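You operate a simulated robot arm through the tools that you are given. There is no shell and no other tool. Be economical: measure what you need, move in short steps, check, and stop when the job is done.

The job below is to be done with a simulated two-armed robot. You get a single attempt, and the scene is never put back.

TASK
Screw the cap back on the grey bottle. Take the grey bar with a steel grip from the wooden work shelf of the tall rack and leave it on the bottom shelf of the tall rack. Put one of the big glue pots from the wooden work shelf of the tall rack on the bottom shelf of the tall rack. Stack the round grey patch labelled "29" from the wooden work shelf of the tall rack on top of the round grey patch marked "27". Fetch the green tag and stand it on the top of the wooden bench by the bin rack. Take the black rubber strip and put it on top of the sheet pair with the yellow clip. Put the hand brush on top of the grey sheet pair with the black clip. Take the straps case and put it on the top of the grey parts bench. Put the grey tag in the green tub. Press the blue button two times. Put the round steel weight on top of the carton marked hose clips. Take the blue tag and put it on top of the oval grey patch. Fetch the yellow sponge and set it on the bottom shelf of the tall rack. Take the orange block and put it on top of the carton marked buckles. The order is free. Set down upright: big glue pot, green tag, straps case, round steel weight.

It is judged by the outcome, as a careful person would: the job done as asked, and still so three seconds after it is handed in. It fails if anything else is knocked over, pushed out of place, dropped, spilled or broken. A push-on lid holds only when it is set on centred and level and pressed home; a screw cap is set on level and turned clockwise until tight. Flat cloth is picked up by pressing the open fingertips on it (5 to 10 N) and closing them slowly along it; thin cloth reads only 2 to 8 mm in the jaws.

THE ROBOT
Two 7-joint arms with two-finger grippers on one trunk, on a base that drives. Base frame: it is fixed to the floor where the robot stands at the start and does not move with it; the origin is under the middle of the robot, x ahead of it, y to its left, z up. Units: m, rad, N and s.
The left shoulder is at the start at [0.05, 0.191, 1.142], the right one opposite. With the tool pointing down near the work surface each hand reaches from about 0.1 to 0.36 m from the robot's upright axis, wherever it stands, measured 20 degrees to its own side. Places, roughly: big glue pot [0.75, -1.5, 1]; black rubber strip (15x4x3 cm) [-10.7, -5.7, 0.8]; blue button [-5.5, 1.6, 1]; blue tag [-1.25, -2, 0.75]; bottom shelf of the tall rack [0.7, -0.5, 0.3]; carton marked buckles [0.75, -0.75, 0.5]; carton marked hose clips [0.5, -0.25, 0.5]; green tag [0.75, -1, 1]; green tub (20x17x9 cm) [-9.5, 0.7, 0.6]; grey bar with a steel grip [0.5, 0, 1]; grey bottle (8x8x23 cm) [0.7, -0.1, 1]; grey tag [-7.5, 1, 0.75]; hand brush (12x5x9 cm) [-9.7, 0.7, 0.6]; orange block (5x5x5 cm) [-1.5, -0.3, 0.6]; oval grey patch [-2.25, -2.25, 0.75]; round grey patch [0.75, -1.25, 1]; round steel weight (7x7x8 cm) [-1, -2.6, 0.9]; sheet pair with the black clip [-10.75, 2.75, 0.75]; sheet pair with the yellow clip [-7.75, -4, 1]; straps case [-7.5, 1.5, 0.75]; top of the grey parts bench [-10.8, 2.8, 0.8]; top of the wooden bench by the bin rack [-1.5, -1.3, 0.8]; yellow sponge (6x9x4 cm) [-2.2, -1.9, 0.8]. Payload 2.69 kg a hand.
Tool frame (each hand has its own): the origin (TCP) lies between the finger pads and is the grasp point; the fingertips stand 0.02 m ahead of it; z points along the fingers, y is the line along which they close. The gripper opens to 0.1 m. The gripper's body begins 0.063 m behind the TCP.
Orientation is that of the tool frame in the base frame, as a unit quaternion [w, x, y, z]. With the fingers straight down and closing along the base's y, the tool's x points along the base's -x, its y along +y and its z along -z.

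THE INTERFACE
- The arms move only by the tool play_rows. It takes "left_plan", "right_plan" or both (then of equal length, played together; a hand with none holds still); each is a list of rows, each a list of 7 numbers: the shift along the tool's x, y, z in units of 150 mm (1.0 is 150 mm), then the turn, a rotation vector about the tool's x, y, z in units of 180 degrees (1.0 is 180 degrees), then the finger opening in mm, from 0 to 100. In form: [[x, y, z, wx, wy, wz, hand], ...]. A call has 1 to 10 rows; each row is the pose to reach, as a shift and turn from the pose commanded when the call began, along the tool's axes at that moment. A call with a number of a shift or a turn outside -1 to 1 is refused whole. Each row takes 0.2 s and may step no farther than 0.05 m and 0.15 rad from the row before; otherwise, or with a gripper value out of range, the whole call is refused. A pose out of reach is approached as far as the arm can. The call stops where the force on the tool passes 40 N (or 10 N more than at its start, if that is more) or the arm is blocked; 0.2 s more then pass. The fingers move at their own pace (about 0.153 m/s each) and stop on an object; they squeeze with about 43 N. The grip force told is the motor's: it shows also when the fingers shut on nothing. Time passes only in rows, and 0.2 s behind the last, so rows that repeat a pose let the fingers close. It gives the time, the measured TCP pose, the force on the tool (base axes), the opening and the grip force at its end, in the units of the frame above (readings bear some noise), with the torque about the TCP (base axes, N m) and any sound that the robot's microphone picked up, and new pictures: "pictures" is both (left out), scene, wrist or none (wrist: the cameras of the hands that moved).
- Cameras (640 x 400 px; columns grow to the right, rows downward): "scene" is now at [0.1276, -0.0328, 1.3509]; the picture's right is [-0.34, -0.94, 0.00], its down [-0.19, 0.07, -0.98] and it looks along [0.92, -0.34, -0.20] (base axes); focal length 214 px, centre (320, 200). "left" rides on the left gripper at [0.07, 0.019, -0.099] in its tool frame; the picture's right is [-0.26, 0.97, 0.00], its down [-0.75, -0.20, -0.63] and it looks along [-0.61, -0.16, 0.78] (tool axes); focal length 230 px, centre (320, 200). "right" rides on the right gripper at [0.07, -0.019, -0.099] in its tool frame; the picture's right is [0.26, 0.97, 0.00], its down [-0.75, 0.20, -0.63] and it looks along [-0.61, 0.16, 0.78] (tool axes); focal length 230 px, centre (320, 200).
- raise_lower(by): slides the trunk up (or, below 0, down) by that many m; the arms and the scene camera ride with it, the base frame stays. It gives what a move gives, with no picture.
- steer(legs): drives the robot by 1 to 6 legs, each [ahead, left, turn to the left] in m, m and rad, along the robot's own axes; the way and the turn of a leg run together, so that a leg with both is an arc; at most 1.5 m and 3.142 rad a leg. The arms and the cameras ride along, it lands a little off, and it stops where it bumps. It gives what a move gives, and a new picture of the scene camera.
- aim_head(pan, tilt): turns the head with the scene camera to pan (to the left, within 1.396 rad either way) and tilt (down, from -0.506 to 1.204), counted from straight ahead of the robot. It gives what a move gives, and a new picture of the scene camera.
- locate(camera, pixels): there is no depth. For up to 12 entries [column, row, z] of the newest picture of that camera ("zoom" is the newest enlarged one), the place [x, y] in the base frame at which the ray of that pixel passes the height z, good to about 0.002 m. The clock stands still meanwhile.
- enlarge(camera, box): a new picture of the part [left, top, right, bottom] of that camera's present view, enlarged. The clock stands still meanwhile.
- close_job(): hands the job in; it is judged then, once.

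Keep the steps short. Do not move on a guess: measure, check each grasp and each placing, and mend mistakes. In all there are 392 turns and 360 pictures (those below and enlarged ones count). Leave the grippers open and the arms clear of the work at the hand-in unless told otherwise, and finish with a single line.

The tools are called after ">>>" by a JSON object that holds its "name" and its "arguments". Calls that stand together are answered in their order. play_rows: Moves the arms, as the interface text tells. Its arguments: {"type":"object","properties":{"left_plan":{"type":"array"},"right_plan":{"type":"array"},"pictures":{"type":"string","enum":["both","scene","wrist","none"]}},"required":[]} The other tools are called the same way: raise_lower (by) slides the trunk up or down; steer (legs) drives the base; aim_head (pan, tilt) turns the head that bears the scene camera; locate (camera, pixels) gives the place at which the rays of pixels pass given heights; enlarge (camera, box) takes an enlarged picture of a part of a camera's view; close_job () hands the job in.

At the start:

```text
t: 0.0
left_tcp_pos: [0.3066, -0.0274, 1.3568]
left_tool_rot: [0.0, -0.001, 1.0, 0.0]
left_contact_force: [0.3, -0.2, 0.3]
left_moment: [0.03, 0.0, -0.01]
left_gripper_width: 0.1001
left_finger_force: 0.2
right_tcp_pos: [0.3218, -0.426, 1.3304]
right_tool_rot: [0.001, 0.0, 1.0, 0.0]
right_contact_force: [-0.4, -1.2, 0.2]
right_moment: [0.02, -0.02, 0.01]
right_gripper_width: 0.0999
right_finger_force: 0.0
trunk travel left (down, up): [-0.2, 0.123]
robot x, y, heading: [0.0002, 0.0016, 0.003]
head pan, tilt: [-0.351, 0.202]
```

scene: 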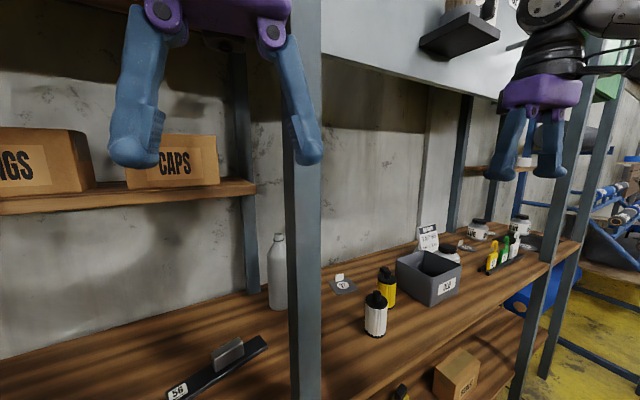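
right: 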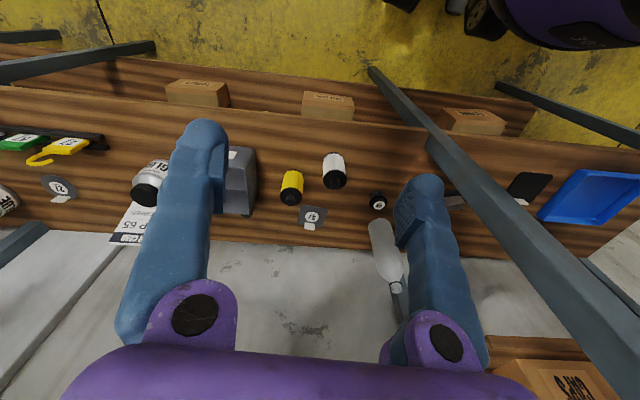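
left: 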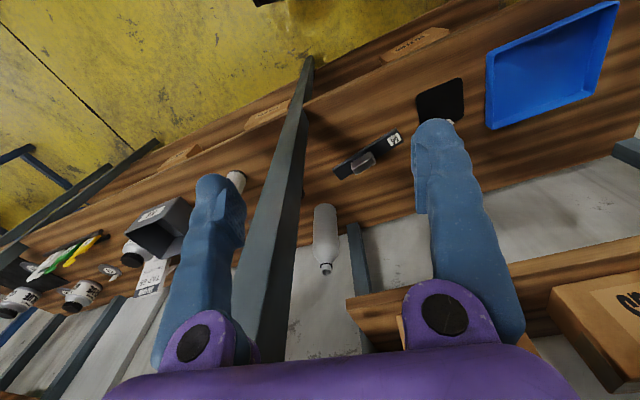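

I see the rack in front with a post close by. First I enlarge the work shelf to read what stands there.

>>> {"name": "enlarge", "arguments": {"camera": "scene", "box": [240, 200, 580, 400]}}

>>> {"name": "aim_head", "arguments": {"pan": 0.0, "tilt": 0.7}}

```text
1.88 times, centred on (410, 300) of scene
```

zoom: 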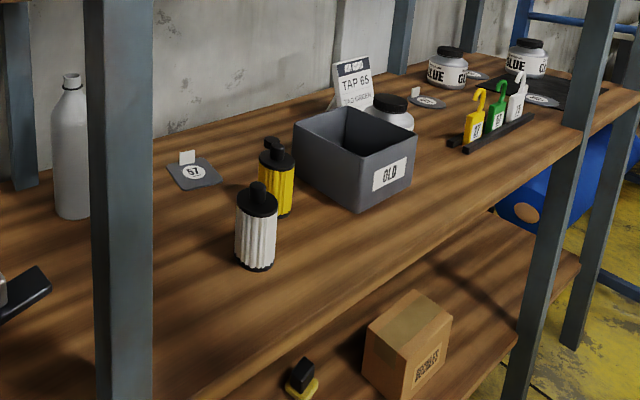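

```text
t: 0.9
left_tcp_pos: [0.3106, -0.0251, 1.3564]
left_tool_rot: [-0.001, -0.002, 1.0, 0.0]
left_contact_force: [47.6, 21.2, -13.4]
left_moment: [-2.6, 3.93, -2.88]
left_gripper_width: 0.1003
left_finger_force: 0.0
right_tcp_pos: [0.3203, -0.4272, 1.3315]
right_tool_rot: [0.0, 0.0, 1.0, 0.0]
right_contact_force: [0.2, -0.3, 0.2]
right_moment: [0.03, 0.02, -0.02]
right_gripper_width: 0.0999
right_finger_force: 0.1
trunk travel left (down, up): [-0.2, 0.123]
robot x, y, heading: [-0.0003, -0.0036, 0.002]
head pan, tilt: [0.0, 0.7]
```

scene: 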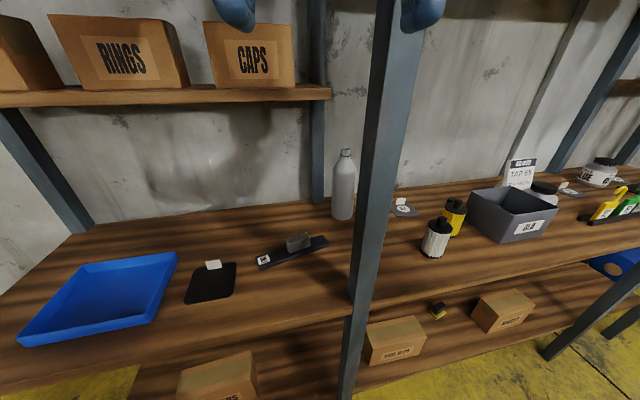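

The left hand reads 47 N: it may touch something. I measure the shelf items and read again with a still row.

>>> {"name": "locate", "arguments": {"camera": "scene", "pixels": [[349, 292, 0.9], [372, 292, 0.9], [343, 217, 0.9], [297, 250, 0.9], [402, 212, 0.9], [335, 310, 0.9], [240, 345, 0.9], [390, 360, 0.3], [500, 325, 0.3], [385, 30, 1.35]]}}

>>> {"name": "play_rows", "arguments": {"left_plan": [[0, 0, 0, 0, 0, 0, 100]], "pictures": "wrist"}}

```text
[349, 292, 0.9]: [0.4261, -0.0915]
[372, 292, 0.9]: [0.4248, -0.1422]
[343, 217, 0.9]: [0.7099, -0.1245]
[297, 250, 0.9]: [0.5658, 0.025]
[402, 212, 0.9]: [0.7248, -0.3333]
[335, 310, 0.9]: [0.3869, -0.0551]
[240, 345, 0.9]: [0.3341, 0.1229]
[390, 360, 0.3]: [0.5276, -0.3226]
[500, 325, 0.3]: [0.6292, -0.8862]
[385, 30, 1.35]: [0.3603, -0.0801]
```

```text
t: 1.3
left_tcp_pos: [0.3095, -0.027, 1.3554]
left_tool_rot: [0.0, -0.001, 1.0, 0.0]
left_contact_force: [52.5, 20.2, -9.8]
left_moment: [-2.37, 4.59, -2.9]
left_gripper_width: 0.0999
left_finger_force: 0.1
right_tcp_pos: [0.3215, -0.4255, 1.3305]
right_tool_rot: [0.0, 0.0, 1.0, 0.0]
right_contact_force: [-0.9, 0.5, -0.1]
right_moment: [-0.01, 0.02, 0.0]
right_gripper_width: 0.1
right_finger_force: 0.1
trunk travel left (down, up): [-0.2, 0.123]
robot x, y, heading: [0.001, -0.0012, 0.0]
head pan, tilt: [0.0, 0.7]
```

left: 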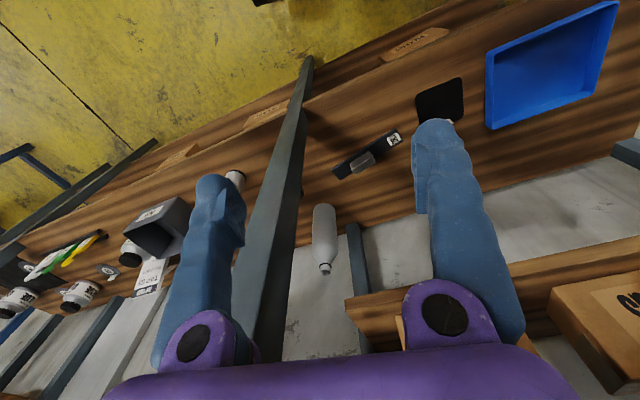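

The head presses on the left gripper. I move the left hand left by 60 mm and forward a little, away from the head.

>>> {"name": "play_rows", "arguments": {"left_plan": [[0, 0.2, 0, 0, 0, 0, 100], [0, 0.5, 0, 0, 0, 0, 100], [-0.1, 0.7, 0, 0, 0, 0, 100], [-0.1, 0.7, 0, 0, 0, 0, 100]], "pictures": "none"}}

```text
t: 2.3
left_tcp_pos: [0.3222, 0.0764, 1.3559]
left_tool_rot: [0.0, 0.0, 1.0, 0.0]
left_contact_force: [-0.4, 0.4, 0.1]
left_moment: [0.05, 0.0, 0.01]
left_gripper_width: 0.0998
left_finger_force: 0.0
right_tcp_pos: [0.322, -0.4272, 1.3301]
right_tool_rot: [-0.001, 0.001, 1.0, -0.001]
right_contact_force: [-0.4, -0.4, 0.9]
right_moment: [0.0, 0.0, 0.0]
right_gripper_width: 0.1
right_finger_force: 0.0
trunk travel left (down, up): [-0.2, 0.123]
robot x, y, heading: [0.0004, -0.0004, 0.002]
head pan, tilt: [0.0, 0.7]
```

Clear now. I look steeply down to see the rack edge relative to my base.

>>> {"name": "aim_head", "arguments": {"pan": -0.1, "tilt": 1.1}}

```text
t: 3.2
left_tcp_pos: [0.3244, 0.0766, 1.3562]
left_tool_rot: [0.0, -0.001, 1.0, -0.001]
left_contact_force: [0.9, 0.0, 0.0]
left_moment: [-0.01, -0.01, -0.03]
left_gripper_width: 0.0999
left_finger_force: 0.0
right_tcp_pos: [0.3214, -0.4265, 1.3301]
right_tool_rot: [0.0, 0.0, 1.0, 0.0]
right_contact_force: [-0.1, -0.2, -0.7]
right_moment: [-0.01, 0.01, 0.0]
right_gripper_width: 0.1004
right_finger_force: 0.0
trunk travel left (down, up): [-0.2, 0.123]
robot x, y, heading: [-0.002, 0.0028, 0.006]
head pan, tilt: [-0.099, 1.1]
```

scene: 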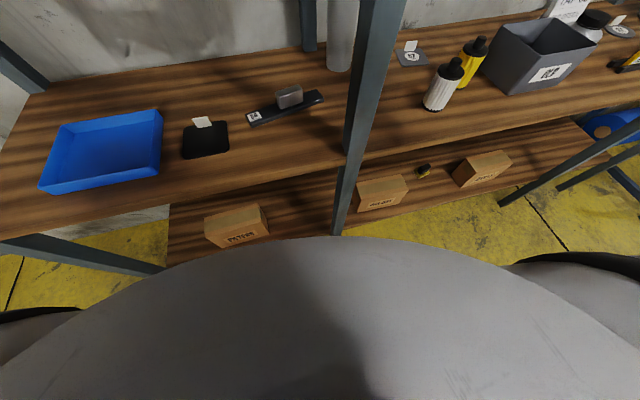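

I triangulate the shelf height using the patch marked 57 seen by both cameras.

>>> {"name": "locate", "arguments": {"camera": "scene", "pixels": [[411, 58, 0.85], [411, 58, 0.9], [411, 58, 0.95], [380, 190, 0.3], [338, 236, 0.3], [345, 165, 0.9], [170, 262, 0.3], [165, 178, 0.9], [253, 117, 0.9]]}}

>>> {"name": "locate", "arguments": {"camera": "right", "pixels": [[312, 217, 0.85], [312, 217, 0.9], [312, 217, 0.95], [378, 201, 0.9], [378, 201, 0.95], [378, 130, 0.9]]}}

>>> {"name": "enlarge", "arguments": {"camera": "right", "box": [230, 140, 550, 340]}}

```text
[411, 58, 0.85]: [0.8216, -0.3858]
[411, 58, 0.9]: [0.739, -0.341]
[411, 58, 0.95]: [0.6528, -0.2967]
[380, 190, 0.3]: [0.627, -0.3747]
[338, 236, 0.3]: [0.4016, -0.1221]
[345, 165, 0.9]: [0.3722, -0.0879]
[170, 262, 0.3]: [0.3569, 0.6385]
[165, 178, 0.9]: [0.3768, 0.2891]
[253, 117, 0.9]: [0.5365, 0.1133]
```

```text
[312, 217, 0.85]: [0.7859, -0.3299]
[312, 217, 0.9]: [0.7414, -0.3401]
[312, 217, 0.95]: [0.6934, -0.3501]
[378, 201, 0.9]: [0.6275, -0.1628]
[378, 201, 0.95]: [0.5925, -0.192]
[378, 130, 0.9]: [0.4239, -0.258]
```

```text
2.00 times, centred on (390, 240) of right
```

zoom: 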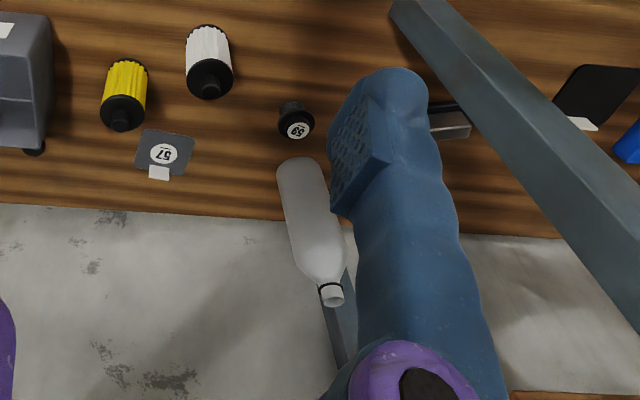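

Shelf top is at z 0.90; the black cap "62" stands at about [0.63, -0.165]. I test the right arm's reach forward at height 1.33.

>>> {"name": "play_rows", "arguments": {"right_plan": [[-0.2, 0, 0, 0, 0, 0, 100], [-0.5, 0, 0, 0, 0, 0, 100], [-0.8, 0, 0, 0, 0, 0, 100], [-1, 0, 0, 0, 0, 0, 100]], "pictures": "none"}}

>>> {"name": "play_rows", "arguments": {"right_plan": [[-0.2, 0, 0, 0, 0, 0, 100], [-0.5, 0, 0, 0, 0, 0, 100], [-0.8, 0, 0, 0, 0, 0, 100], [-1, 0, 0, 0, 0, 0, 100]], "pictures": "both"}}

```text
t: 4.2
left_tcp_pos: [0.3239, 0.0768, 1.3554]
left_tool_rot: [0.0, -0.001, 1.0, 0.0]
left_contact_force: [-0.4, -0.8, 0.0]
left_moment: [-0.01, -0.02, -0.04]
left_gripper_width: 0.0999
left_finger_force: 0.1
right_tcp_pos: [0.4743, -0.425, 1.33]
right_tool_rot: [0.0, 0.001, 1.0, 0.0]
right_contact_force: [-0.5, 0.2, 0.4]
right_moment: [0.02, 0.04, 0.01]
right_gripper_width: 0.1002
right_finger_force: 0.0
trunk travel left (down, up): [-0.2, 0.123]
robot x, y, heading: [0.0016, -0.0037, -0.0]
head pan, tilt: [-0.099, 1.1]
```

```text
t: 5.2
left_tcp_pos: [0.335, 0.0762, 1.3527]
left_tool_rot: [-0.006, -0.003, 1.0, 0.0]
left_contact_force: [2.3, 0.4, -0.5]
left_moment: [0.01, 0.19, 0.0]
left_gripper_width: 0.0999
left_finger_force: 0.1
right_tcp_pos: [0.5566, -0.4266, 1.2685]
right_tool_rot: [-0.005, -0.001, 1.0, -0.001]
right_contact_force: [2.1, 0.1, -2.0]
right_moment: [-0.01, 0.18, -0.01]
right_gripper_width: 0.1002
right_finger_force: 0.0
right hand out of reach, approached as far as the arm can: row 1, 2, 3, 4
trunk travel left (down, up): [-0.2, 0.123]
robot x, y, heading: [0.0068, -0.0023, 0.002]
head pan, tilt: [-0.099, 1.1]
```

scene: 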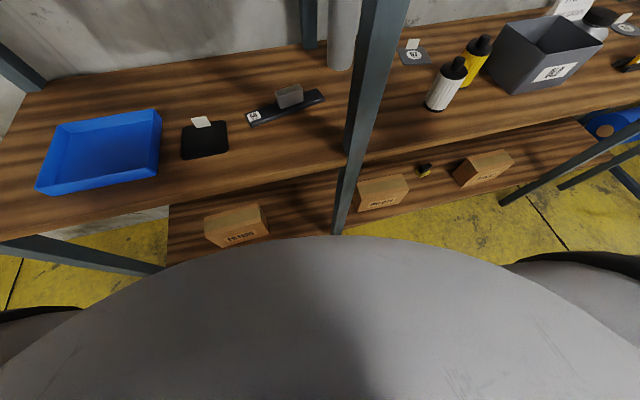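
right: 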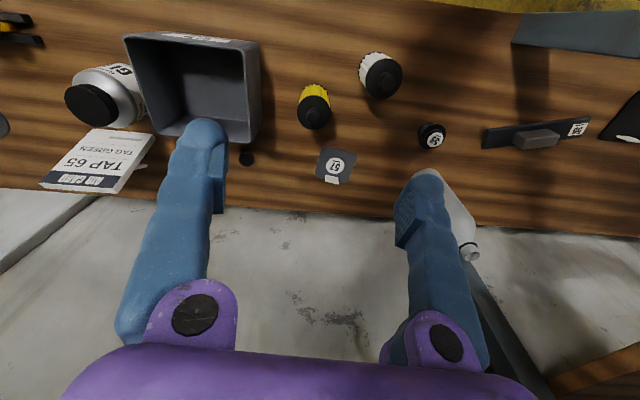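

I saw the arm stretch to x 0.56 at z 1.27. I now lower the hand to z 1.13 to see whether the reach grows there (nothing below taller than 1.02).

>>> {"name": "play_rows", "arguments": {"right_plan": [[0, 0, 0.3, 0, 0, 0, 100], [0, 0, 0.6, 0, 0, 0, 100], [0, 0, 0.9, 0, 0, 0, 100], [0, 0, 1, 0, 0, 0, 100]], "pictures": "none"}}

>>> {"name": "play_rows", "arguments": {"right_plan": [[0, 0, 0.2, 0, 0, 0, 100], [0, 0, 0.35, 0, 0, 0, 100], [0, 0, 0.35, 0, 0, 0, 100]], "pictures": "wrist"}}

```text
t: 6.2
left_tcp_pos: [0.3242, 0.0775, 1.3563]
left_tool_rot: [-0.001, -0.001, 1.0, 0.0]
left_contact_force: [0.6, -0.4, 0.0]
left_moment: [-0.01, -0.04, -0.01]
left_gripper_width: 0.0998
left_finger_force: 0.1
right_tcp_pos: [0.5509, -0.4256, 1.1284]
right_tool_rot: [0.001, 0.0, 1.0, 0.0]
right_contact_force: [-1.5, -0.7, -0.2]
right_moment: [0.01, 0.04, 0.03]
right_gripper_width: 0.0997
right_finger_force: 0.0
trunk travel left (down, up): [-0.2, 0.123]
robot x, y, heading: [0.0022, -0.0008, -0.0]
head pan, tilt: [-0.099, 1.1]
```

```text
t: 7.0
left_tcp_pos: [0.3236, 0.0761, 1.356]
left_tool_rot: [-0.001, -0.001, 1.0, 0.0]
left_contact_force: [-0.1, 0.2, 0.8]
left_moment: [0.0, 0.03, 0.01]
left_gripper_width: 0.0999
left_finger_force: 0.0
right_tcp_pos: [0.5522, -0.425, 1.0781]
right_tool_rot: [0.0, 0.0, 1.0, -0.001]
right_contact_force: [0.1, 0.8, -0.2]
right_moment: [0.0, 0.02, -0.01]
right_gripper_width: 0.1002
right_finger_force: 0.0
trunk travel left (down, up): [-0.2, 0.123]
robot x, y, heading: [0.002, -0.0002, -0.003]
head pan, tilt: [-0.099, 1.1]
```

right: 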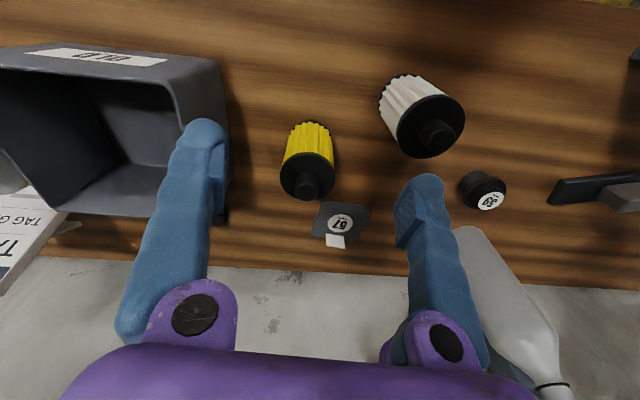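

At z 1.08 it holds x 0.55 without strain. I try going 140 mm farther ahead (tips at 1.058, above the cylinders).

>>> {"name": "play_rows", "arguments": {"right_plan": [[-0.25, 0, 0, 0, 0, 0, 100], [-0.5, 0, 0, 0, 0, 0, 100], [-0.75, 0, 0, 0, 0, 0, 100], [-0.93, 0, 0, 0, 0, 0, 100]], "pictures": "wrist"}}

```text
t: 8.0
left_tcp_pos: [0.3235, 0.0771, 1.356]
left_tool_rot: [0.0, -0.001, 1.0, 0.0]
left_contact_force: [0.5, -0.5, -0.1]
left_moment: [0.01, 0.02, -0.02]
left_gripper_width: 0.1001
left_finger_force: 0.1
right_tcp_pos: [0.6351, -0.4221, 1.074]
right_tool_rot: [0.0, 0.0, 1.0, 0.0]
right_contact_force: [-0.3, 0.6, -0.1]
right_moment: [0.01, -0.01, -0.04]
right_gripper_width: 0.1002
right_finger_force: 0.2
right hand out of reach, approached as far as the arm can: row 3, 4
trunk travel left (down, up): [-0.2, 0.123]
robot x, y, heading: [-0.003, 0.0019, -0.0]
head pan, tilt: [-0.099, 1.1]
```

right: 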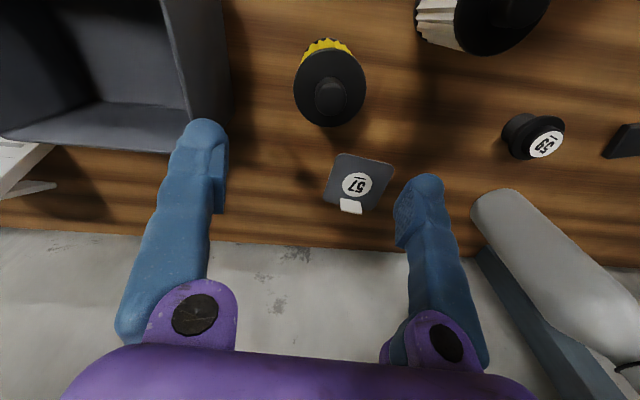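

Reach is 0.635 here. I retract it a bit upward and inch the base ahead 0.06 m to gain reach, watching for a bump.

>>> {"name": "play_rows", "arguments": {"right_plan": [[0.2, 0, -0.2, 0, 0, 0, 100], [0.4, 0, -0.4, 0, 0, 0, 100], [0.6, 0, -0.6, 0, 0, 0, 100]], "pictures": "none"}}

>>> {"name": "steer", "arguments": {"legs": [[0.06, 0, 0]]}}

```text
t: 8.8
left_tcp_pos: [0.3214, 0.0773, 1.3574]
left_tool_rot: [0.0, -0.001, 1.0, 0.0]
left_contact_force: [0.0, 0.1, -0.1]
left_moment: [0.0, -0.04, 0.01]
left_gripper_width: 0.1003
left_finger_force: 0.0
right_tcp_pos: [0.5463, -0.4271, 1.164]
right_tool_rot: [0.0, 0.0, 1.0, 0.0]
right_contact_force: [-1.1, -0.3, -0.5]
right_moment: [-0.02, -0.05, 0.0]
right_gripper_width: 0.1002
right_finger_force: 0.1
trunk travel left (down, up): [-0.2, 0.123]
robot x, y, heading: [-0.0018, 0.0015, 0.0]
head pan, tilt: [-0.099, 1.1]
```

```text
t: 9.9
left_tcp_pos: [0.3642, 0.0801, 1.3539]
left_tool_rot: [-0.005, -0.003, 1.0, 0.0]
left_contact_force: [-0.9, 0.0, 1.3]
left_moment: [-0.02, 0.02, 0.04]
left_gripper_width: 0.1001
left_finger_force: 0.0
right_tcp_pos: [0.5864, -0.425, 1.1637]
right_tool_rot: [-0.002, -0.001, 1.0, 0.0]
right_contact_force: [-0.7, -0.3, -1.3]
right_moment: [0.0, 0.0, -0.01]
right_gripper_width: 0.0999
right_finger_force: 0.1
trunk travel left (down, up): [-0.2, 0.123]
robot x, y, heading: [0.039, 0.0008, 0.003]
head pan, tilt: [-0.099, 1.1]
stopped in leg 1: the robot was blocked; the commanded pose is now the measured one
```

scene: 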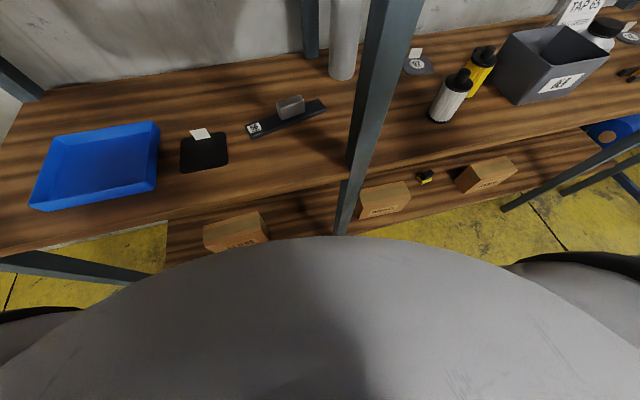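

The base bumps at x≈0.039, so that is the closest. Turning the robot left brings the right shoulder nearer. I pull both hands in, then back off, shift right and turn left 0.6.

>>> {"name": "play_rows", "arguments": {"right_plan": [[0.3, 0, 0, 0, 0, 0, 100], [0.6, 0, 0, 0, 0, 0, 100], [0.8, 0, 0, 0, 0, 0, 100], [1, 0, 0, 0, 0, 0, 100]], "left_plan": [[0.2, 0, 0, 0, 0, 0, 100], [0.4, 0, 0, 0, 0, 0, 100], [0.5, 0, 0, 0, 0, 0, 100], [0.5, 0, 0, 0, 0, 0, 100]], "pictures": "none"}}

>>> {"name": "steer", "arguments": {"legs": [[-0.16, 0, 0], [0, -0.2, 0], [0, 0, 0.6]]}}

```text
t: 10.5
left_tcp_pos: [0.3114, 0.0809, 1.3556]
left_tool_rot: [0.002, -0.019, 1.0, -0.003]
left_contact_force: [3.2, -1.7, 0.7]
left_moment: [-0.06, 0.06, 0.15]
left_gripper_width: 0.1003
left_finger_force: 0.1
right_tcp_pos: [0.4974, -0.4256, 1.161]
right_tool_rot: [-0.001, -0.002, 1.0, 0.001]
right_contact_force: [0.3, -0.3, 0.2]
right_moment: [0.04, -0.01, 0.02]
right_gripper_width: 0.0999
right_finger_force: 0.0
trunk travel left (down, up): [-0.2, 0.123]
robot x, y, heading: [0.0356, -0.0002, 0.005]
head pan, tilt: [-0.099, 1.1]
stopped in row 3 (left hand): the force on the tool passed its limit at 58 N (the readings are from after the stop); the commanded pose is now the measured one
```

```text
t: 15.4
left_tcp_pos: [0.0627, 0.026, 1.3545]
left_tool_rot: [0.003, -0.305, 0.952, -0.001]
left_contact_force: [11.4, 8.1, 2.0]
left_moment: [-0.1, -0.02, 0.7]
left_gripper_width: 0.1001
left_finger_force: 0.0
right_tcp_pos: [0.4986, -0.295, 1.1619]
right_tool_rot: [-0.001, -0.289, 0.957, -0.001]
right_contact_force: [0.3, -0.5, -0.9]
right_moment: [0.0, -0.02, -0.04]
right_gripper_width: 0.0999
right_finger_force: 0.0
trunk travel left (down, up): [-0.2, 0.123]
robot x, y, heading: [-0.1197, -0.195, 0.586]
head pan, tilt: [-0.099, 1.1]
```

scene: 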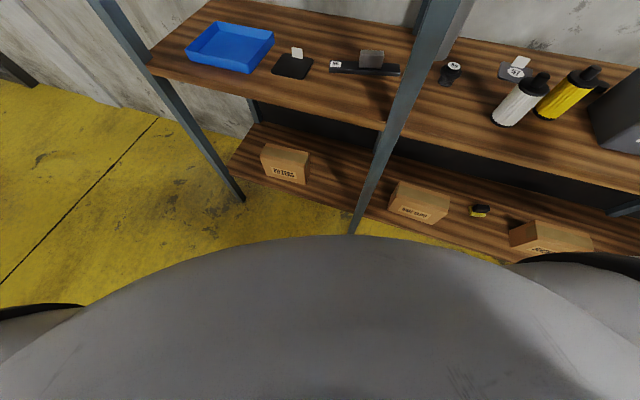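

The left hand still brushes the head; I move it forward, left and down, then locate the cap at pixel (450,73).

>>> {"name": "play_rows", "arguments": {"left_plan": [[-0.2, 0.1, 0.1, 0, 0, 0, 100], [-0.3, 0.3, 0.3, 0, 0, 0, 100], [-0.3, 0.5, 0.5, 0, 0, 0, 100], [-0.3, 0.7, 0.7, 0, 0, 0, 100], [-0.3, 0.8, 0.9, 0, 0, 0, 100]], "pictures": "none"}}

>>> {"name": "locate", "arguments": {"camera": "scene", "pixels": [[447, 84, 0.9], [381, 121, 0.9], [409, 127, 0.9], [352, 232, 0.3], [363, 235, 0.3], [455, 60, 0.9]]}}

>>> {"name": "enlarge", "arguments": {"camera": "scene", "box": [320, 0, 540, 130]}}

```text
t: 16.6
left_tcp_pos: [0.0321, 0.1481, 1.2183]
left_tool_rot: [0.003, -0.305, 0.952, -0.002]
left_contact_force: [-0.2, 0.3, 0.1]
left_moment: [-0.05, -0.01, 0.02]
left_gripper_width: 0.1
left_finger_force: 0.0
right_tcp_pos: [0.4993, -0.2941, 1.1618]
right_tool_rot: [0.0, -0.289, 0.957, 0.0]
right_contact_force: [0.4, -0.3, -0.7]
right_moment: [0.02, 0.01, 0.01]
right_gripper_width: 0.0999
right_finger_force: 0.2
trunk travel left (down, up): [-0.2, 0.123]
robot x, y, heading: [-0.1241, -0.1918, 0.586]
head pan, tilt: [-0.099, 1.1]
```

```text
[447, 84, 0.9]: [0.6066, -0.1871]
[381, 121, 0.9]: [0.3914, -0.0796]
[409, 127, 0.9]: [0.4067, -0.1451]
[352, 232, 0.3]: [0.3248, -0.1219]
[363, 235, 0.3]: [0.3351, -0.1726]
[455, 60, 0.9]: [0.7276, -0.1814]
```

```text
2.91 times, centred on (430, 65) of scene
```

zoom: 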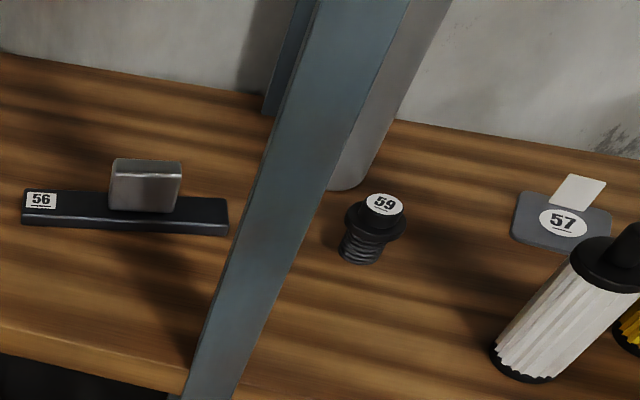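

I move the base 0.1 m toward the rack (world x) to bring bottle and cap in reach.

>>> {"name": "steer", "arguments": {"legs": [[0.088, -0.058, 0]]}}

>>> {"name": "aim_head", "arguments": {"pan": -0.7, "tilt": 0.7}}

```text
t: 17.8
left_tcp_pos: [0.1392, 0.148, 1.2191]
left_tool_rot: [0.001, -0.305, 0.952, -0.001]
left_contact_force: [-0.3, 0.4, -0.7]
left_moment: [-0.01, 0.03, -0.02]
left_gripper_width: 0.1001
left_finger_force: 0.1
right_tcp_pos: [0.6043, -0.2935, 1.1623]
right_tool_rot: [-0.001, -0.29, 0.957, 0.0]
right_contact_force: [0.6, -0.4, -1.2]
right_moment: [0.01, 0.01, 0.0]
right_gripper_width: 0.0996
right_finger_force: 0.1
trunk travel left (down, up): [-0.2, 0.123]
robot x, y, heading: [-0.0154, -0.1952, 0.582]
head pan, tilt: [-0.099, 1.1]
```

scene: 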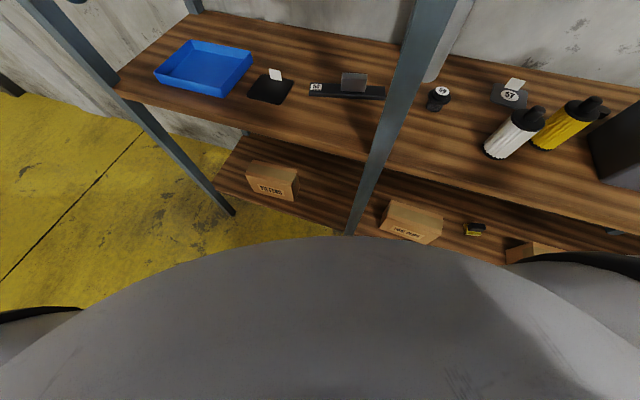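

```text
t: 18.8
left_tcp_pos: [0.1386, 0.1488, 1.2188]
left_tool_rot: [0.002, -0.306, 0.952, -0.001]
left_contact_force: [-0.6, 0.6, 0.4]
left_moment: [-0.01, -0.01, 0.02]
left_gripper_width: 0.1
left_finger_force: 0.1
right_tcp_pos: [0.6033, -0.294, 1.162]
right_tool_rot: [0.0, -0.29, 0.957, 0.001]
right_contact_force: [0.1, 0.0, -0.2]
right_moment: [-0.02, 0.0, -0.03]
right_gripper_width: 0.1001
right_finger_force: 0.0
trunk travel left (down, up): [-0.2, 0.123]
robot x, y, heading: [-0.0167, -0.1917, 0.584]
head pan, tilt: [-0.7, 0.7]
```

scene: 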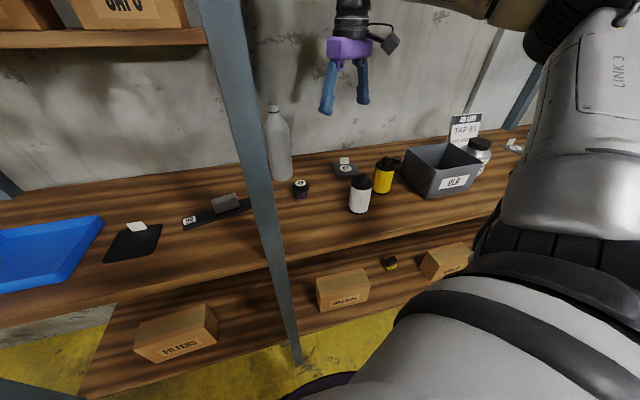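

Good view. I bring the right hand above the cap (world ≈[0.612,-0.18]) at z 1.06 and look with the wrist camera.

>>> {"name": "play_rows", "arguments": {"right_plan": [[-0.15, 0.2, 0.2, 0, 0, 0, 100], [-0.3, 0.4, 0.4, 0, 0, 0, 100], [-0.47, 0.6, 0.67, 0, 0, 0, 100], [-0.47, 0.6, 0.67, 0, 0, 0, 100]], "pictures": "both"}}

```text
refused: row 3 steps farther than a row can; nothing moved
```

>>> {"name": "play_rows", "arguments": {"right_plan": [[-0.12, 0.15, 0.15, 0, 0, 0, 100], [-0.24, 0.3, 0.3, 0, 0, 0, 100], [-0.36, 0.45, 0.5, 0, 0, 0, 100], [-0.47, 0.6, 0.67, 0, 0, 0, 100], [-0.47, 0.6, 0.67, 0, 0, 0, 100]], "pictures": "both"}}

```text
t: 20.0
left_tcp_pos: [0.138, 0.1482, 1.2184]
left_tool_rot: [0.003, -0.306, 0.952, -0.001]
left_contact_force: [0.3, 0.1, 0.3]
left_moment: [-0.01, -0.04, 0.02]
left_gripper_width: 0.1001
left_finger_force: 0.1
right_tcp_pos: [0.6154, -0.1808, 1.0589]
right_tool_rot: [0.001, -0.289, 0.957, 0.0]
right_contact_force: [0.3, -0.7, 0.0]
right_moment: [0.01, 0.01, -0.02]
right_gripper_width: 0.1001
right_finger_force: 0.1
trunk travel left (down, up): [-0.2, 0.123]
robot x, y, heading: [-0.0111, -0.19, 0.586]
head pan, tilt: [-0.7, 0.7]
```

scene: 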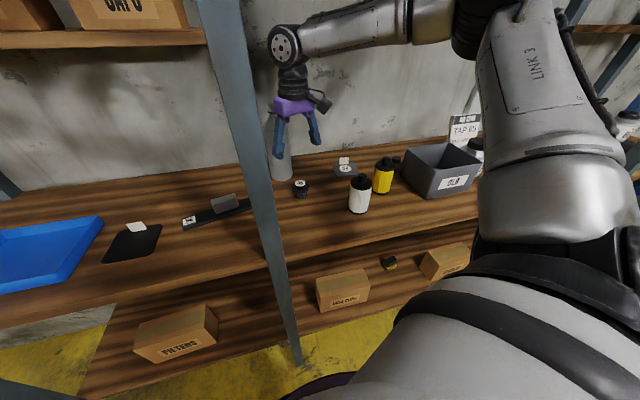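
right: 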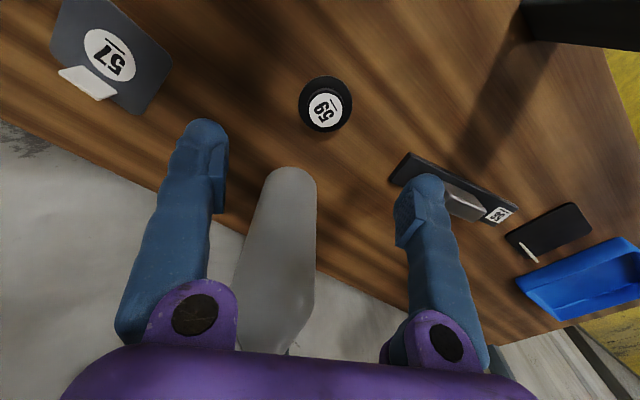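

>>> {"name": "locate", "arguments": {"camera": "right", "pixels": [[326, 108, 0.93], [326, 108, 0.94], [326, 108, 0.95], [290, 180, 0.9], [317, 180, 0.9]]}}

>>> {"name": "locate", "arguments": {"camera": "scene", "pixels": [[301, 184, 0.93], [301, 184, 0.94], [301, 184, 0.95], [301, 198, 0.9], [270, 179, 0.9], [293, 178, 0.9]]}}

>>> {"name": "enlarge", "arguments": {"camera": "scene", "box": [240, 90, 400, 220]}}

```text
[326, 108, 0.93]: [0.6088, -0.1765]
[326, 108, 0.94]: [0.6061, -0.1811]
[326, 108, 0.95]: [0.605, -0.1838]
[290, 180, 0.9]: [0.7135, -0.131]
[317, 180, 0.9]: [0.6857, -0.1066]
```

```text
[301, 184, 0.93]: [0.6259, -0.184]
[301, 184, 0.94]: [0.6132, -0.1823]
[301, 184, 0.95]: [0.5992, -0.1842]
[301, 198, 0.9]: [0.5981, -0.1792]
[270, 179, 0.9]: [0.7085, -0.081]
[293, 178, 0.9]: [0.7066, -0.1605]
```

```text
3.08 times, centred on (320, 155) of scene
```

zoom: 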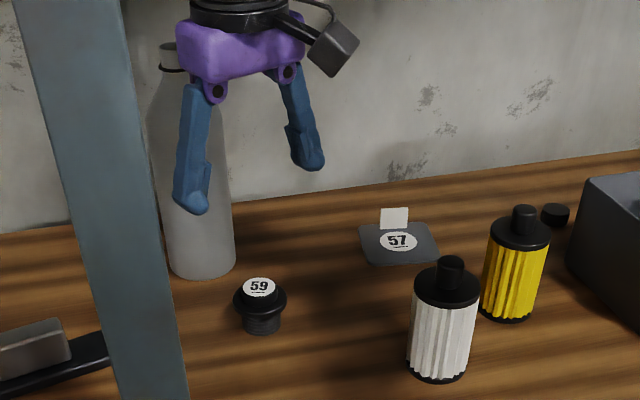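

A plain small black disc lies by the grey bin (zoom (555,215)); it may be the real bottle cap, while "59" is a plug. I move the hand there for a closer look.

>>> {"name": "play_rows", "arguments": {"right_plan": [[0.1, -0.25, -0.2, 0, 0, 0, 100], [0.2, -0.5, -0.3, 0, 0, 0, 100], [0.3, -0.75, -0.4, 0, 0, 0, 100], [0.4, -1, -0.4, 0, 0, 0, 100]], "pictures": "none"}}

>>> {"name": "play_rows", "arguments": {"right_plan": [[0.1, -0.2, 0, 0, 0, 0, 100], [0.2, -0.4, 0, 0, 0, 0, 100], [0.35, -0.65, 0, 0, 0, 0, 100]], "pictures": "both"}}

```text
refused: row 1 steps farther than a row can; nothing moved
```

```text
t: 20.8
left_tcp_pos: [0.1379, 0.1464, 1.219]
left_tool_rot: [0.003, -0.306, 0.952, -0.001]
left_contact_force: [0.4, -0.7, 0.1]
left_moment: [0.03, 0.03, 0.0]
left_gripper_width: 0.1001
left_finger_force: 0.0
right_tcp_pos: [0.6245, -0.2934, 1.0601]
right_tool_rot: [0.0, -0.29, 0.957, 0.0]
right_contact_force: [-0.4, -0.3, 0.6]
right_moment: [0.04, -0.04, 0.04]
right_gripper_width: 0.1
right_finger_force: 0.1
trunk travel left (down, up): [-0.2, 0.123]
robot x, y, heading: [-0.0151, -0.1944, 0.583]
head pan, tilt: [-0.7, 0.7]
```

scene: 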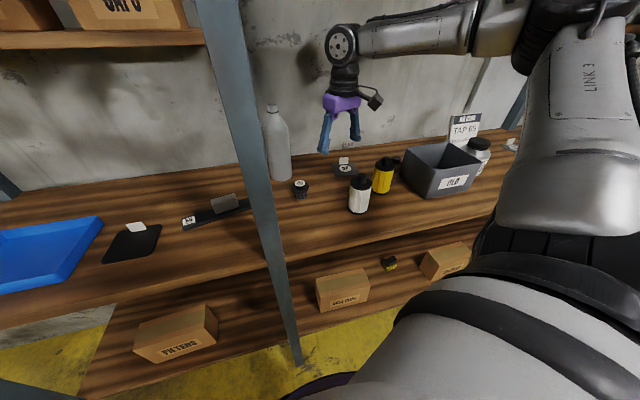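
right: 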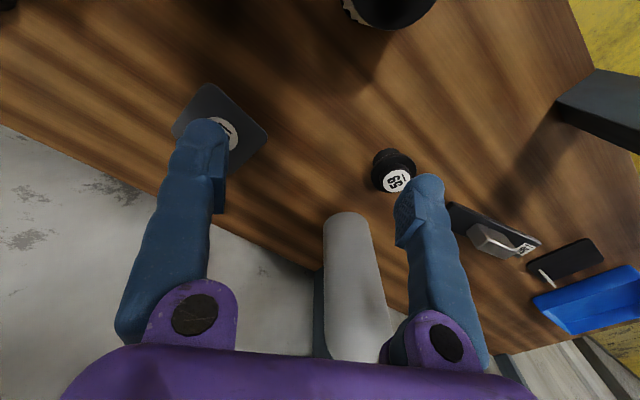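

>>> {"name": "play_rows", "arguments": {"right_plan": [[0.0, -0.15, -0.2, 0, 0, 0, 100], [0.05, -0.4, -0.35, 0, 0, 0, 100], [0.1, -0.65, -0.4, 0, 0, 0, 100], [0.15, -0.9, -0.4, 0, 0, 0, 100]], "pictures": "both"}}

```text
t: 21.8
left_tcp_pos: [0.1383, 0.1484, 1.2198]
left_tool_rot: [0.003, -0.306, 0.952, 0.0]
left_contact_force: [-0.2, 0.2, 0.7]
left_moment: [0.02, 0.01, 0.0]
left_gripper_width: 0.0998
left_finger_force: 0.1
right_tcp_pos: [0.6784, -0.4162, 1.1192]
right_tool_rot: [-0.001, -0.29, 0.957, 0.0]
right_contact_force: [-0.1, -0.8, -0.3]
right_moment: [0.0, 0.01, -0.02]
right_gripper_width: 0.1
right_finger_force: 0.0
trunk travel left (down, up): [-0.2, 0.123]
robot x, y, heading: [-0.0104, -0.1918, 0.588]
head pan, tilt: [-0.7, 0.7]
```

scene: 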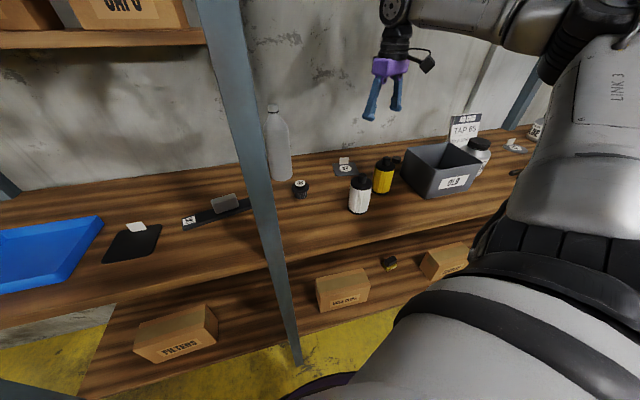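
right: 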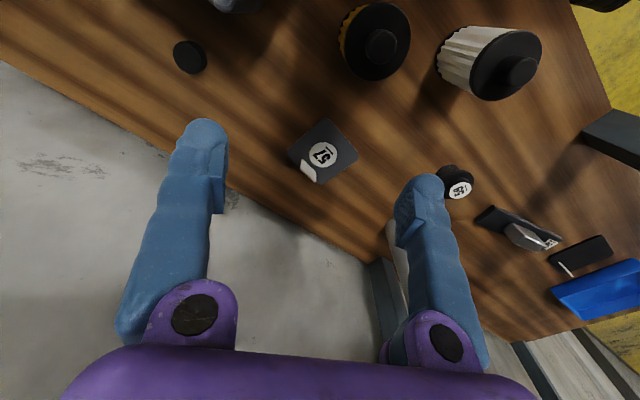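

>>> {"name": "enlarge", "arguments": {"camera": "right", "box": [140, 20, 300, 120]}}

>>> {"name": "locate", "arguments": {"camera": "right", "pixels": [[190, 58, 0.91], [174, 57, 0.91], [207, 58, 0.91], [323, 153, 0.9], [456, 185, 0.935]]}}

>>> {"name": "enlarge", "arguments": {"camera": "scene", "box": [250, 95, 310, 135]}}

```text
4.00 times, centred on (220, 70) of right
```

zoom: 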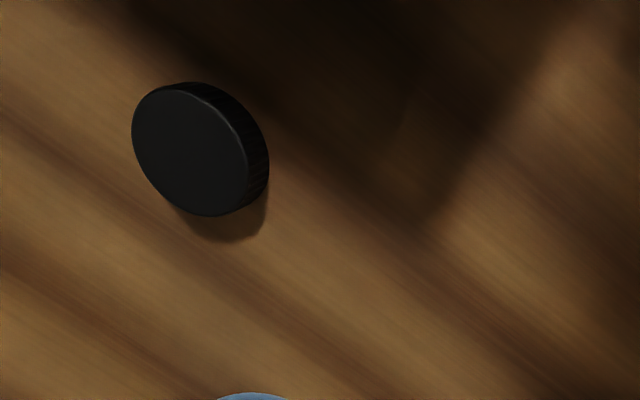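

```text
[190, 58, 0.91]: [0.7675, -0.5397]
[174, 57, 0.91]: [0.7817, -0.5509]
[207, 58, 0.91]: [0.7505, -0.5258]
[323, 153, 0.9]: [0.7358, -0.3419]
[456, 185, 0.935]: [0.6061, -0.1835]
```

```text
10.00 times, centred on (280, 115) of scene
```

zoom: 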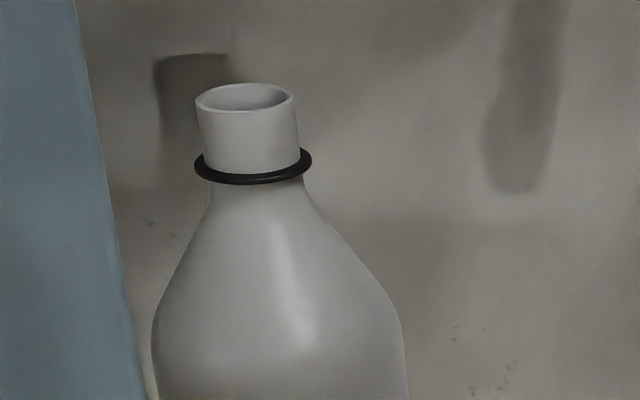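

The plain ribbed black disc (0.04 m wide, at [0.767,-0.54]) is the bottle cap; it fits the bare neck. I raise the hand and shift the base right 0.2 m to reach it.

>>> {"name": "play_rows", "arguments": {"right_plan": [[0.15, 0, -0.25, 0, 0, 0, 100], [0.3, 0, -0.5, 0, 0, 0, 100]], "pictures": "none"}}

>>> {"name": "steer", "arguments": {"legs": [[-0.1, -0.19, 0]]}}

```text
t: 22.4
left_tcp_pos: [0.1379, 0.1492, 1.2195]
left_tool_rot: [0.004, -0.306, 0.952, -0.001]
left_contact_force: [-0.3, 0.4, 0.3]
left_moment: [0.0, -0.03, -0.01]
left_gripper_width: 0.1001
left_finger_force: 0.1
right_tcp_pos: [0.6434, -0.4396, 1.1956]
right_tool_rot: [-0.001, -0.29, 0.957, 0.0]
right_contact_force: [-0.3, 0.1, 0.2]
right_moment: [-0.01, 0.0, -0.04]
right_gripper_width: 0.1001
right_finger_force: 0.0
trunk travel left (down, up): [-0.2, 0.123]
robot x, y, heading: [-0.0139, -0.1878, 0.588]
head pan, tilt: [-0.7, 0.7]
```

```text
t: 24.8
left_tcp_pos: [0.1646, -0.0681, 1.2182]
left_tool_rot: [0.002, -0.305, 0.952, -0.001]
left_contact_force: [0.9, 0.3, 0.0]
left_moment: [0.01, 0.01, 0.01]
left_gripper_width: 0.0997
left_finger_force: 0.0
right_tcp_pos: [0.6691, -0.6571, 1.1938]
right_tool_rot: [0.001, -0.289, 0.957, 0.0]
right_contact_force: [0.3, 0.4, -0.6]
right_moment: [0.02, 0.0, 0.03]
right_gripper_width: 0.0998
right_finger_force: 0.2
trunk travel left (down, up): [-0.2, 0.123]
robot x, y, heading: [0.0116, -0.4069, 0.589]
head pan, tilt: [-0.7, 0.7]
```

scene: 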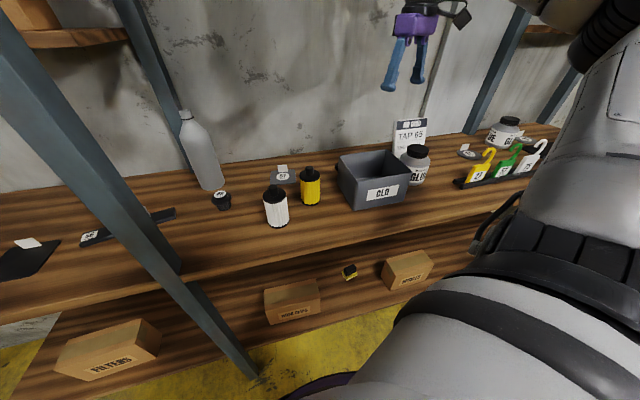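

>>> {"name": "play_rows", "arguments": {"right_plan": [[-0.3, 0.05, 0, 0, 0, 0, 100], [-0.6, 0.15, 0.05, 0, 0, 0, 100], [-0.85, 0.25, 0.2, 0, 0, 0, 100], [-0.95, 0.29, 0.45, 0, 0, 0, 100], [-0.95, 0.29, 0.45, 0, 0, 0, 100]], "pictures": "both"}}

```text
t: 26.0
left_tcp_pos: [0.1648, -0.068, 1.2183]
left_tool_rot: [0.003, -0.305, 0.952, -0.002]
left_contact_force: [0.1, -0.6, 0.9]
left_moment: [-0.04, -0.03, 0.04]
left_gripper_width: 0.1
left_finger_force: 0.0
right_tcp_pos: [0.7647, -0.5404, 1.126]
right_tool_rot: [-0.001, -0.289, 0.957, 0.0]
right_contact_force: [-1.2, -0.3, -0.3]
right_moment: [-0.02, -0.02, 0.01]
right_gripper_width: 0.1
right_finger_force: 0.0
trunk travel left (down, up): [-0.2, 0.123]
robot x, y, heading: [0.008, -0.409, 0.585]
head pan, tilt: [-0.7, 0.7]
```

scene: 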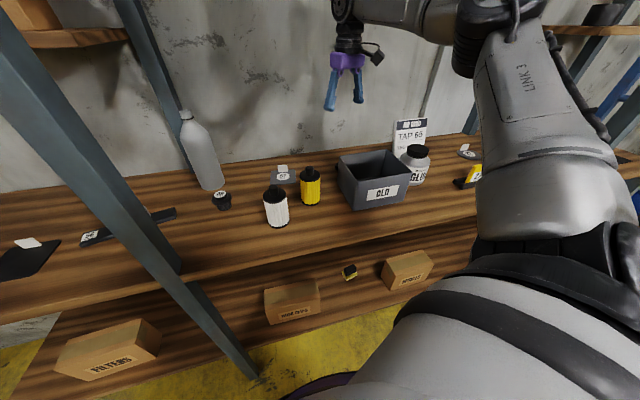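
right: 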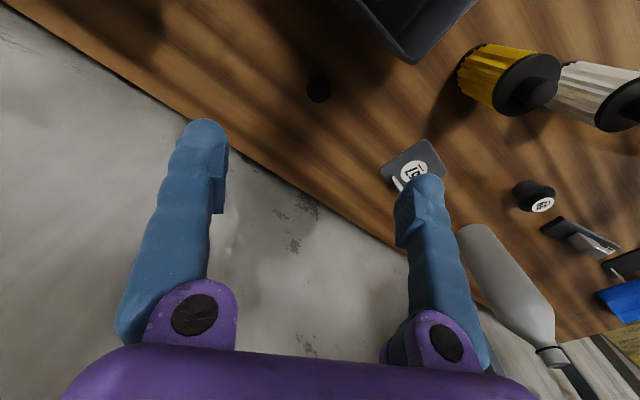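

>>> {"name": "locate", "arguments": {"camera": "right", "pixels": [[319, 88, 0.92], [319, 88, 0.91], [100, 68, 0.9], [320, 190, 0.9], [410, 62, 0.9], [355, 10, 0.9], [386, 176, 0.9], [460, 75, 0.9]]}}

>>> {"name": "enlarge", "arguments": {"camera": "right", "box": [240, 40, 400, 140]}}

```text
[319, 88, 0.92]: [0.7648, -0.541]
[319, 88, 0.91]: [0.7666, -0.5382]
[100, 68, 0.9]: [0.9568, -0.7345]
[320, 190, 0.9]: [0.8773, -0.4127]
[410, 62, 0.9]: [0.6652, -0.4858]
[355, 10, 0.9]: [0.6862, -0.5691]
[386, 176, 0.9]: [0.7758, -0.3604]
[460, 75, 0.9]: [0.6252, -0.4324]
```

```text
4.00 times, centred on (320, 90) of right
```

zoom: 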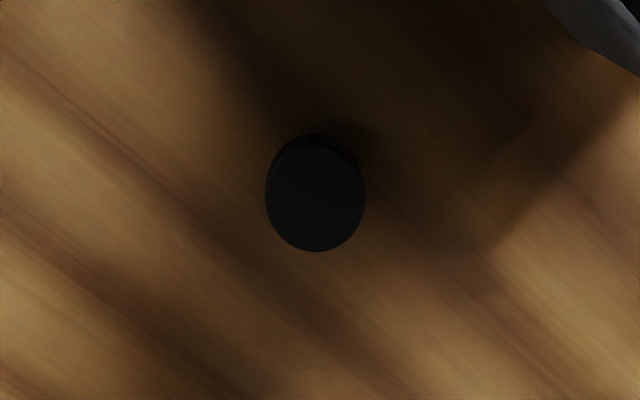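

Clear space: bin corner 0.1 m away, wall beyond 0.85. I descend over the cap to TCP z ≈0.925, opening 80 mm.

>>> {"name": "play_rows", "arguments": {"right_plan": [[0, 0, 0.25, 0, 0, 0, 80], [0, 0, 0.5, 0, 0, 0, 80], [0, 0, 0.75, 0, 0, 0, 80], [0, 0, 0.95, 0, 0, 0, 80], [0, 0, 0.95, 0, 0, 0, 80]], "pictures": "wrist"}}

```text
t: 27.2
left_tcp_pos: [0.1657, -0.0678, 1.2183]
left_tool_rot: [0.002, -0.304, 0.953, -0.001]
left_contact_force: [0.2, 0.3, 0.1]
left_moment: [0.0, 0.0, -0.03]
left_gripper_width: 0.1002
left_finger_force: 0.0
right_tcp_pos: [0.7634, -0.5407, 0.9859]
right_tool_rot: [0.0, -0.288, 0.958, 0.0]
right_contact_force: [-0.1, 0.0, 0.0]
right_moment: [-0.02, 0.01, 0.01]
right_gripper_width: 0.0802
right_finger_force: 0.1
trunk travel left (down, up): [-0.2, 0.123]
robot x, y, heading: [0.0116, -0.412, 0.58]
head pan, tilt: [-0.7, 0.7]
```

right: 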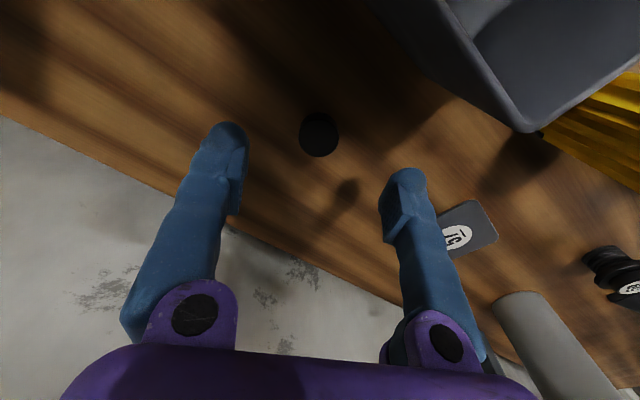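

>>> {"name": "locate", "arguments": {"camera": "right", "pixels": [[319, 133, 0.92], [319, 133, 0.915], [320, 156, 0.92], [300, 133, 0.92], [338, 133, 0.92]]}}

```text
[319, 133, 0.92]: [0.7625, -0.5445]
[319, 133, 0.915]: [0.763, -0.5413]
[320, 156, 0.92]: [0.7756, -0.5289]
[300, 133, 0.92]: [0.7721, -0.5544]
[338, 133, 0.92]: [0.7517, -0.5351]
```

>>> {"name": "play_rows", "arguments": {"right_plan": [[0.017, -0.013, 0.2, 0, 0, 0, 80], [0.017, -0.013, 0.35, 0, 0, 0, 80], [0.017, -0.013, 0.403, 0, 0, 0, 80], [0.017, -0.013, 0.403, 0, 0, 0, 30], [0.017, -0.013, 0.403, 0, 0, 0, 20], [0.017, -0.013, 0.403, 0, 0, 0, 20]], "pictures": "wrist"}}

```text
t: 28.6
left_tcp_pos: [0.1643, -0.0676, 1.2185]
left_tool_rot: [0.002, -0.304, 0.953, -0.001]
left_contact_force: [0.4, -0.5, 0.2]
left_moment: [-0.01, 0.0, -0.02]
left_gripper_width: 0.0999
left_finger_force: 0.0
right_tcp_pos: [0.7626, -0.5454, 0.9248]
right_tool_rot: [-0.001, -0.29, 0.957, -0.001]
right_contact_force: [0.2, 0.0, 0.0]
right_moment: [-0.01, 0.01, -0.02]
right_gripper_width: 0.0276
right_finger_force: 42.6
trunk travel left (down, up): [-0.2, 0.123]
robot x, y, heading: [0.0149, -0.4103, 0.586]
head pan, tilt: [-0.7, 0.7]
```

right: 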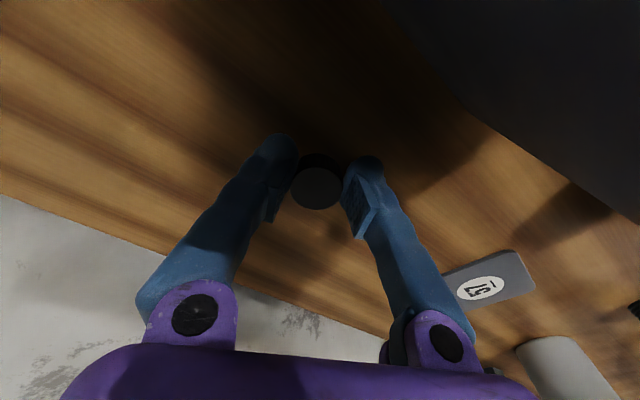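

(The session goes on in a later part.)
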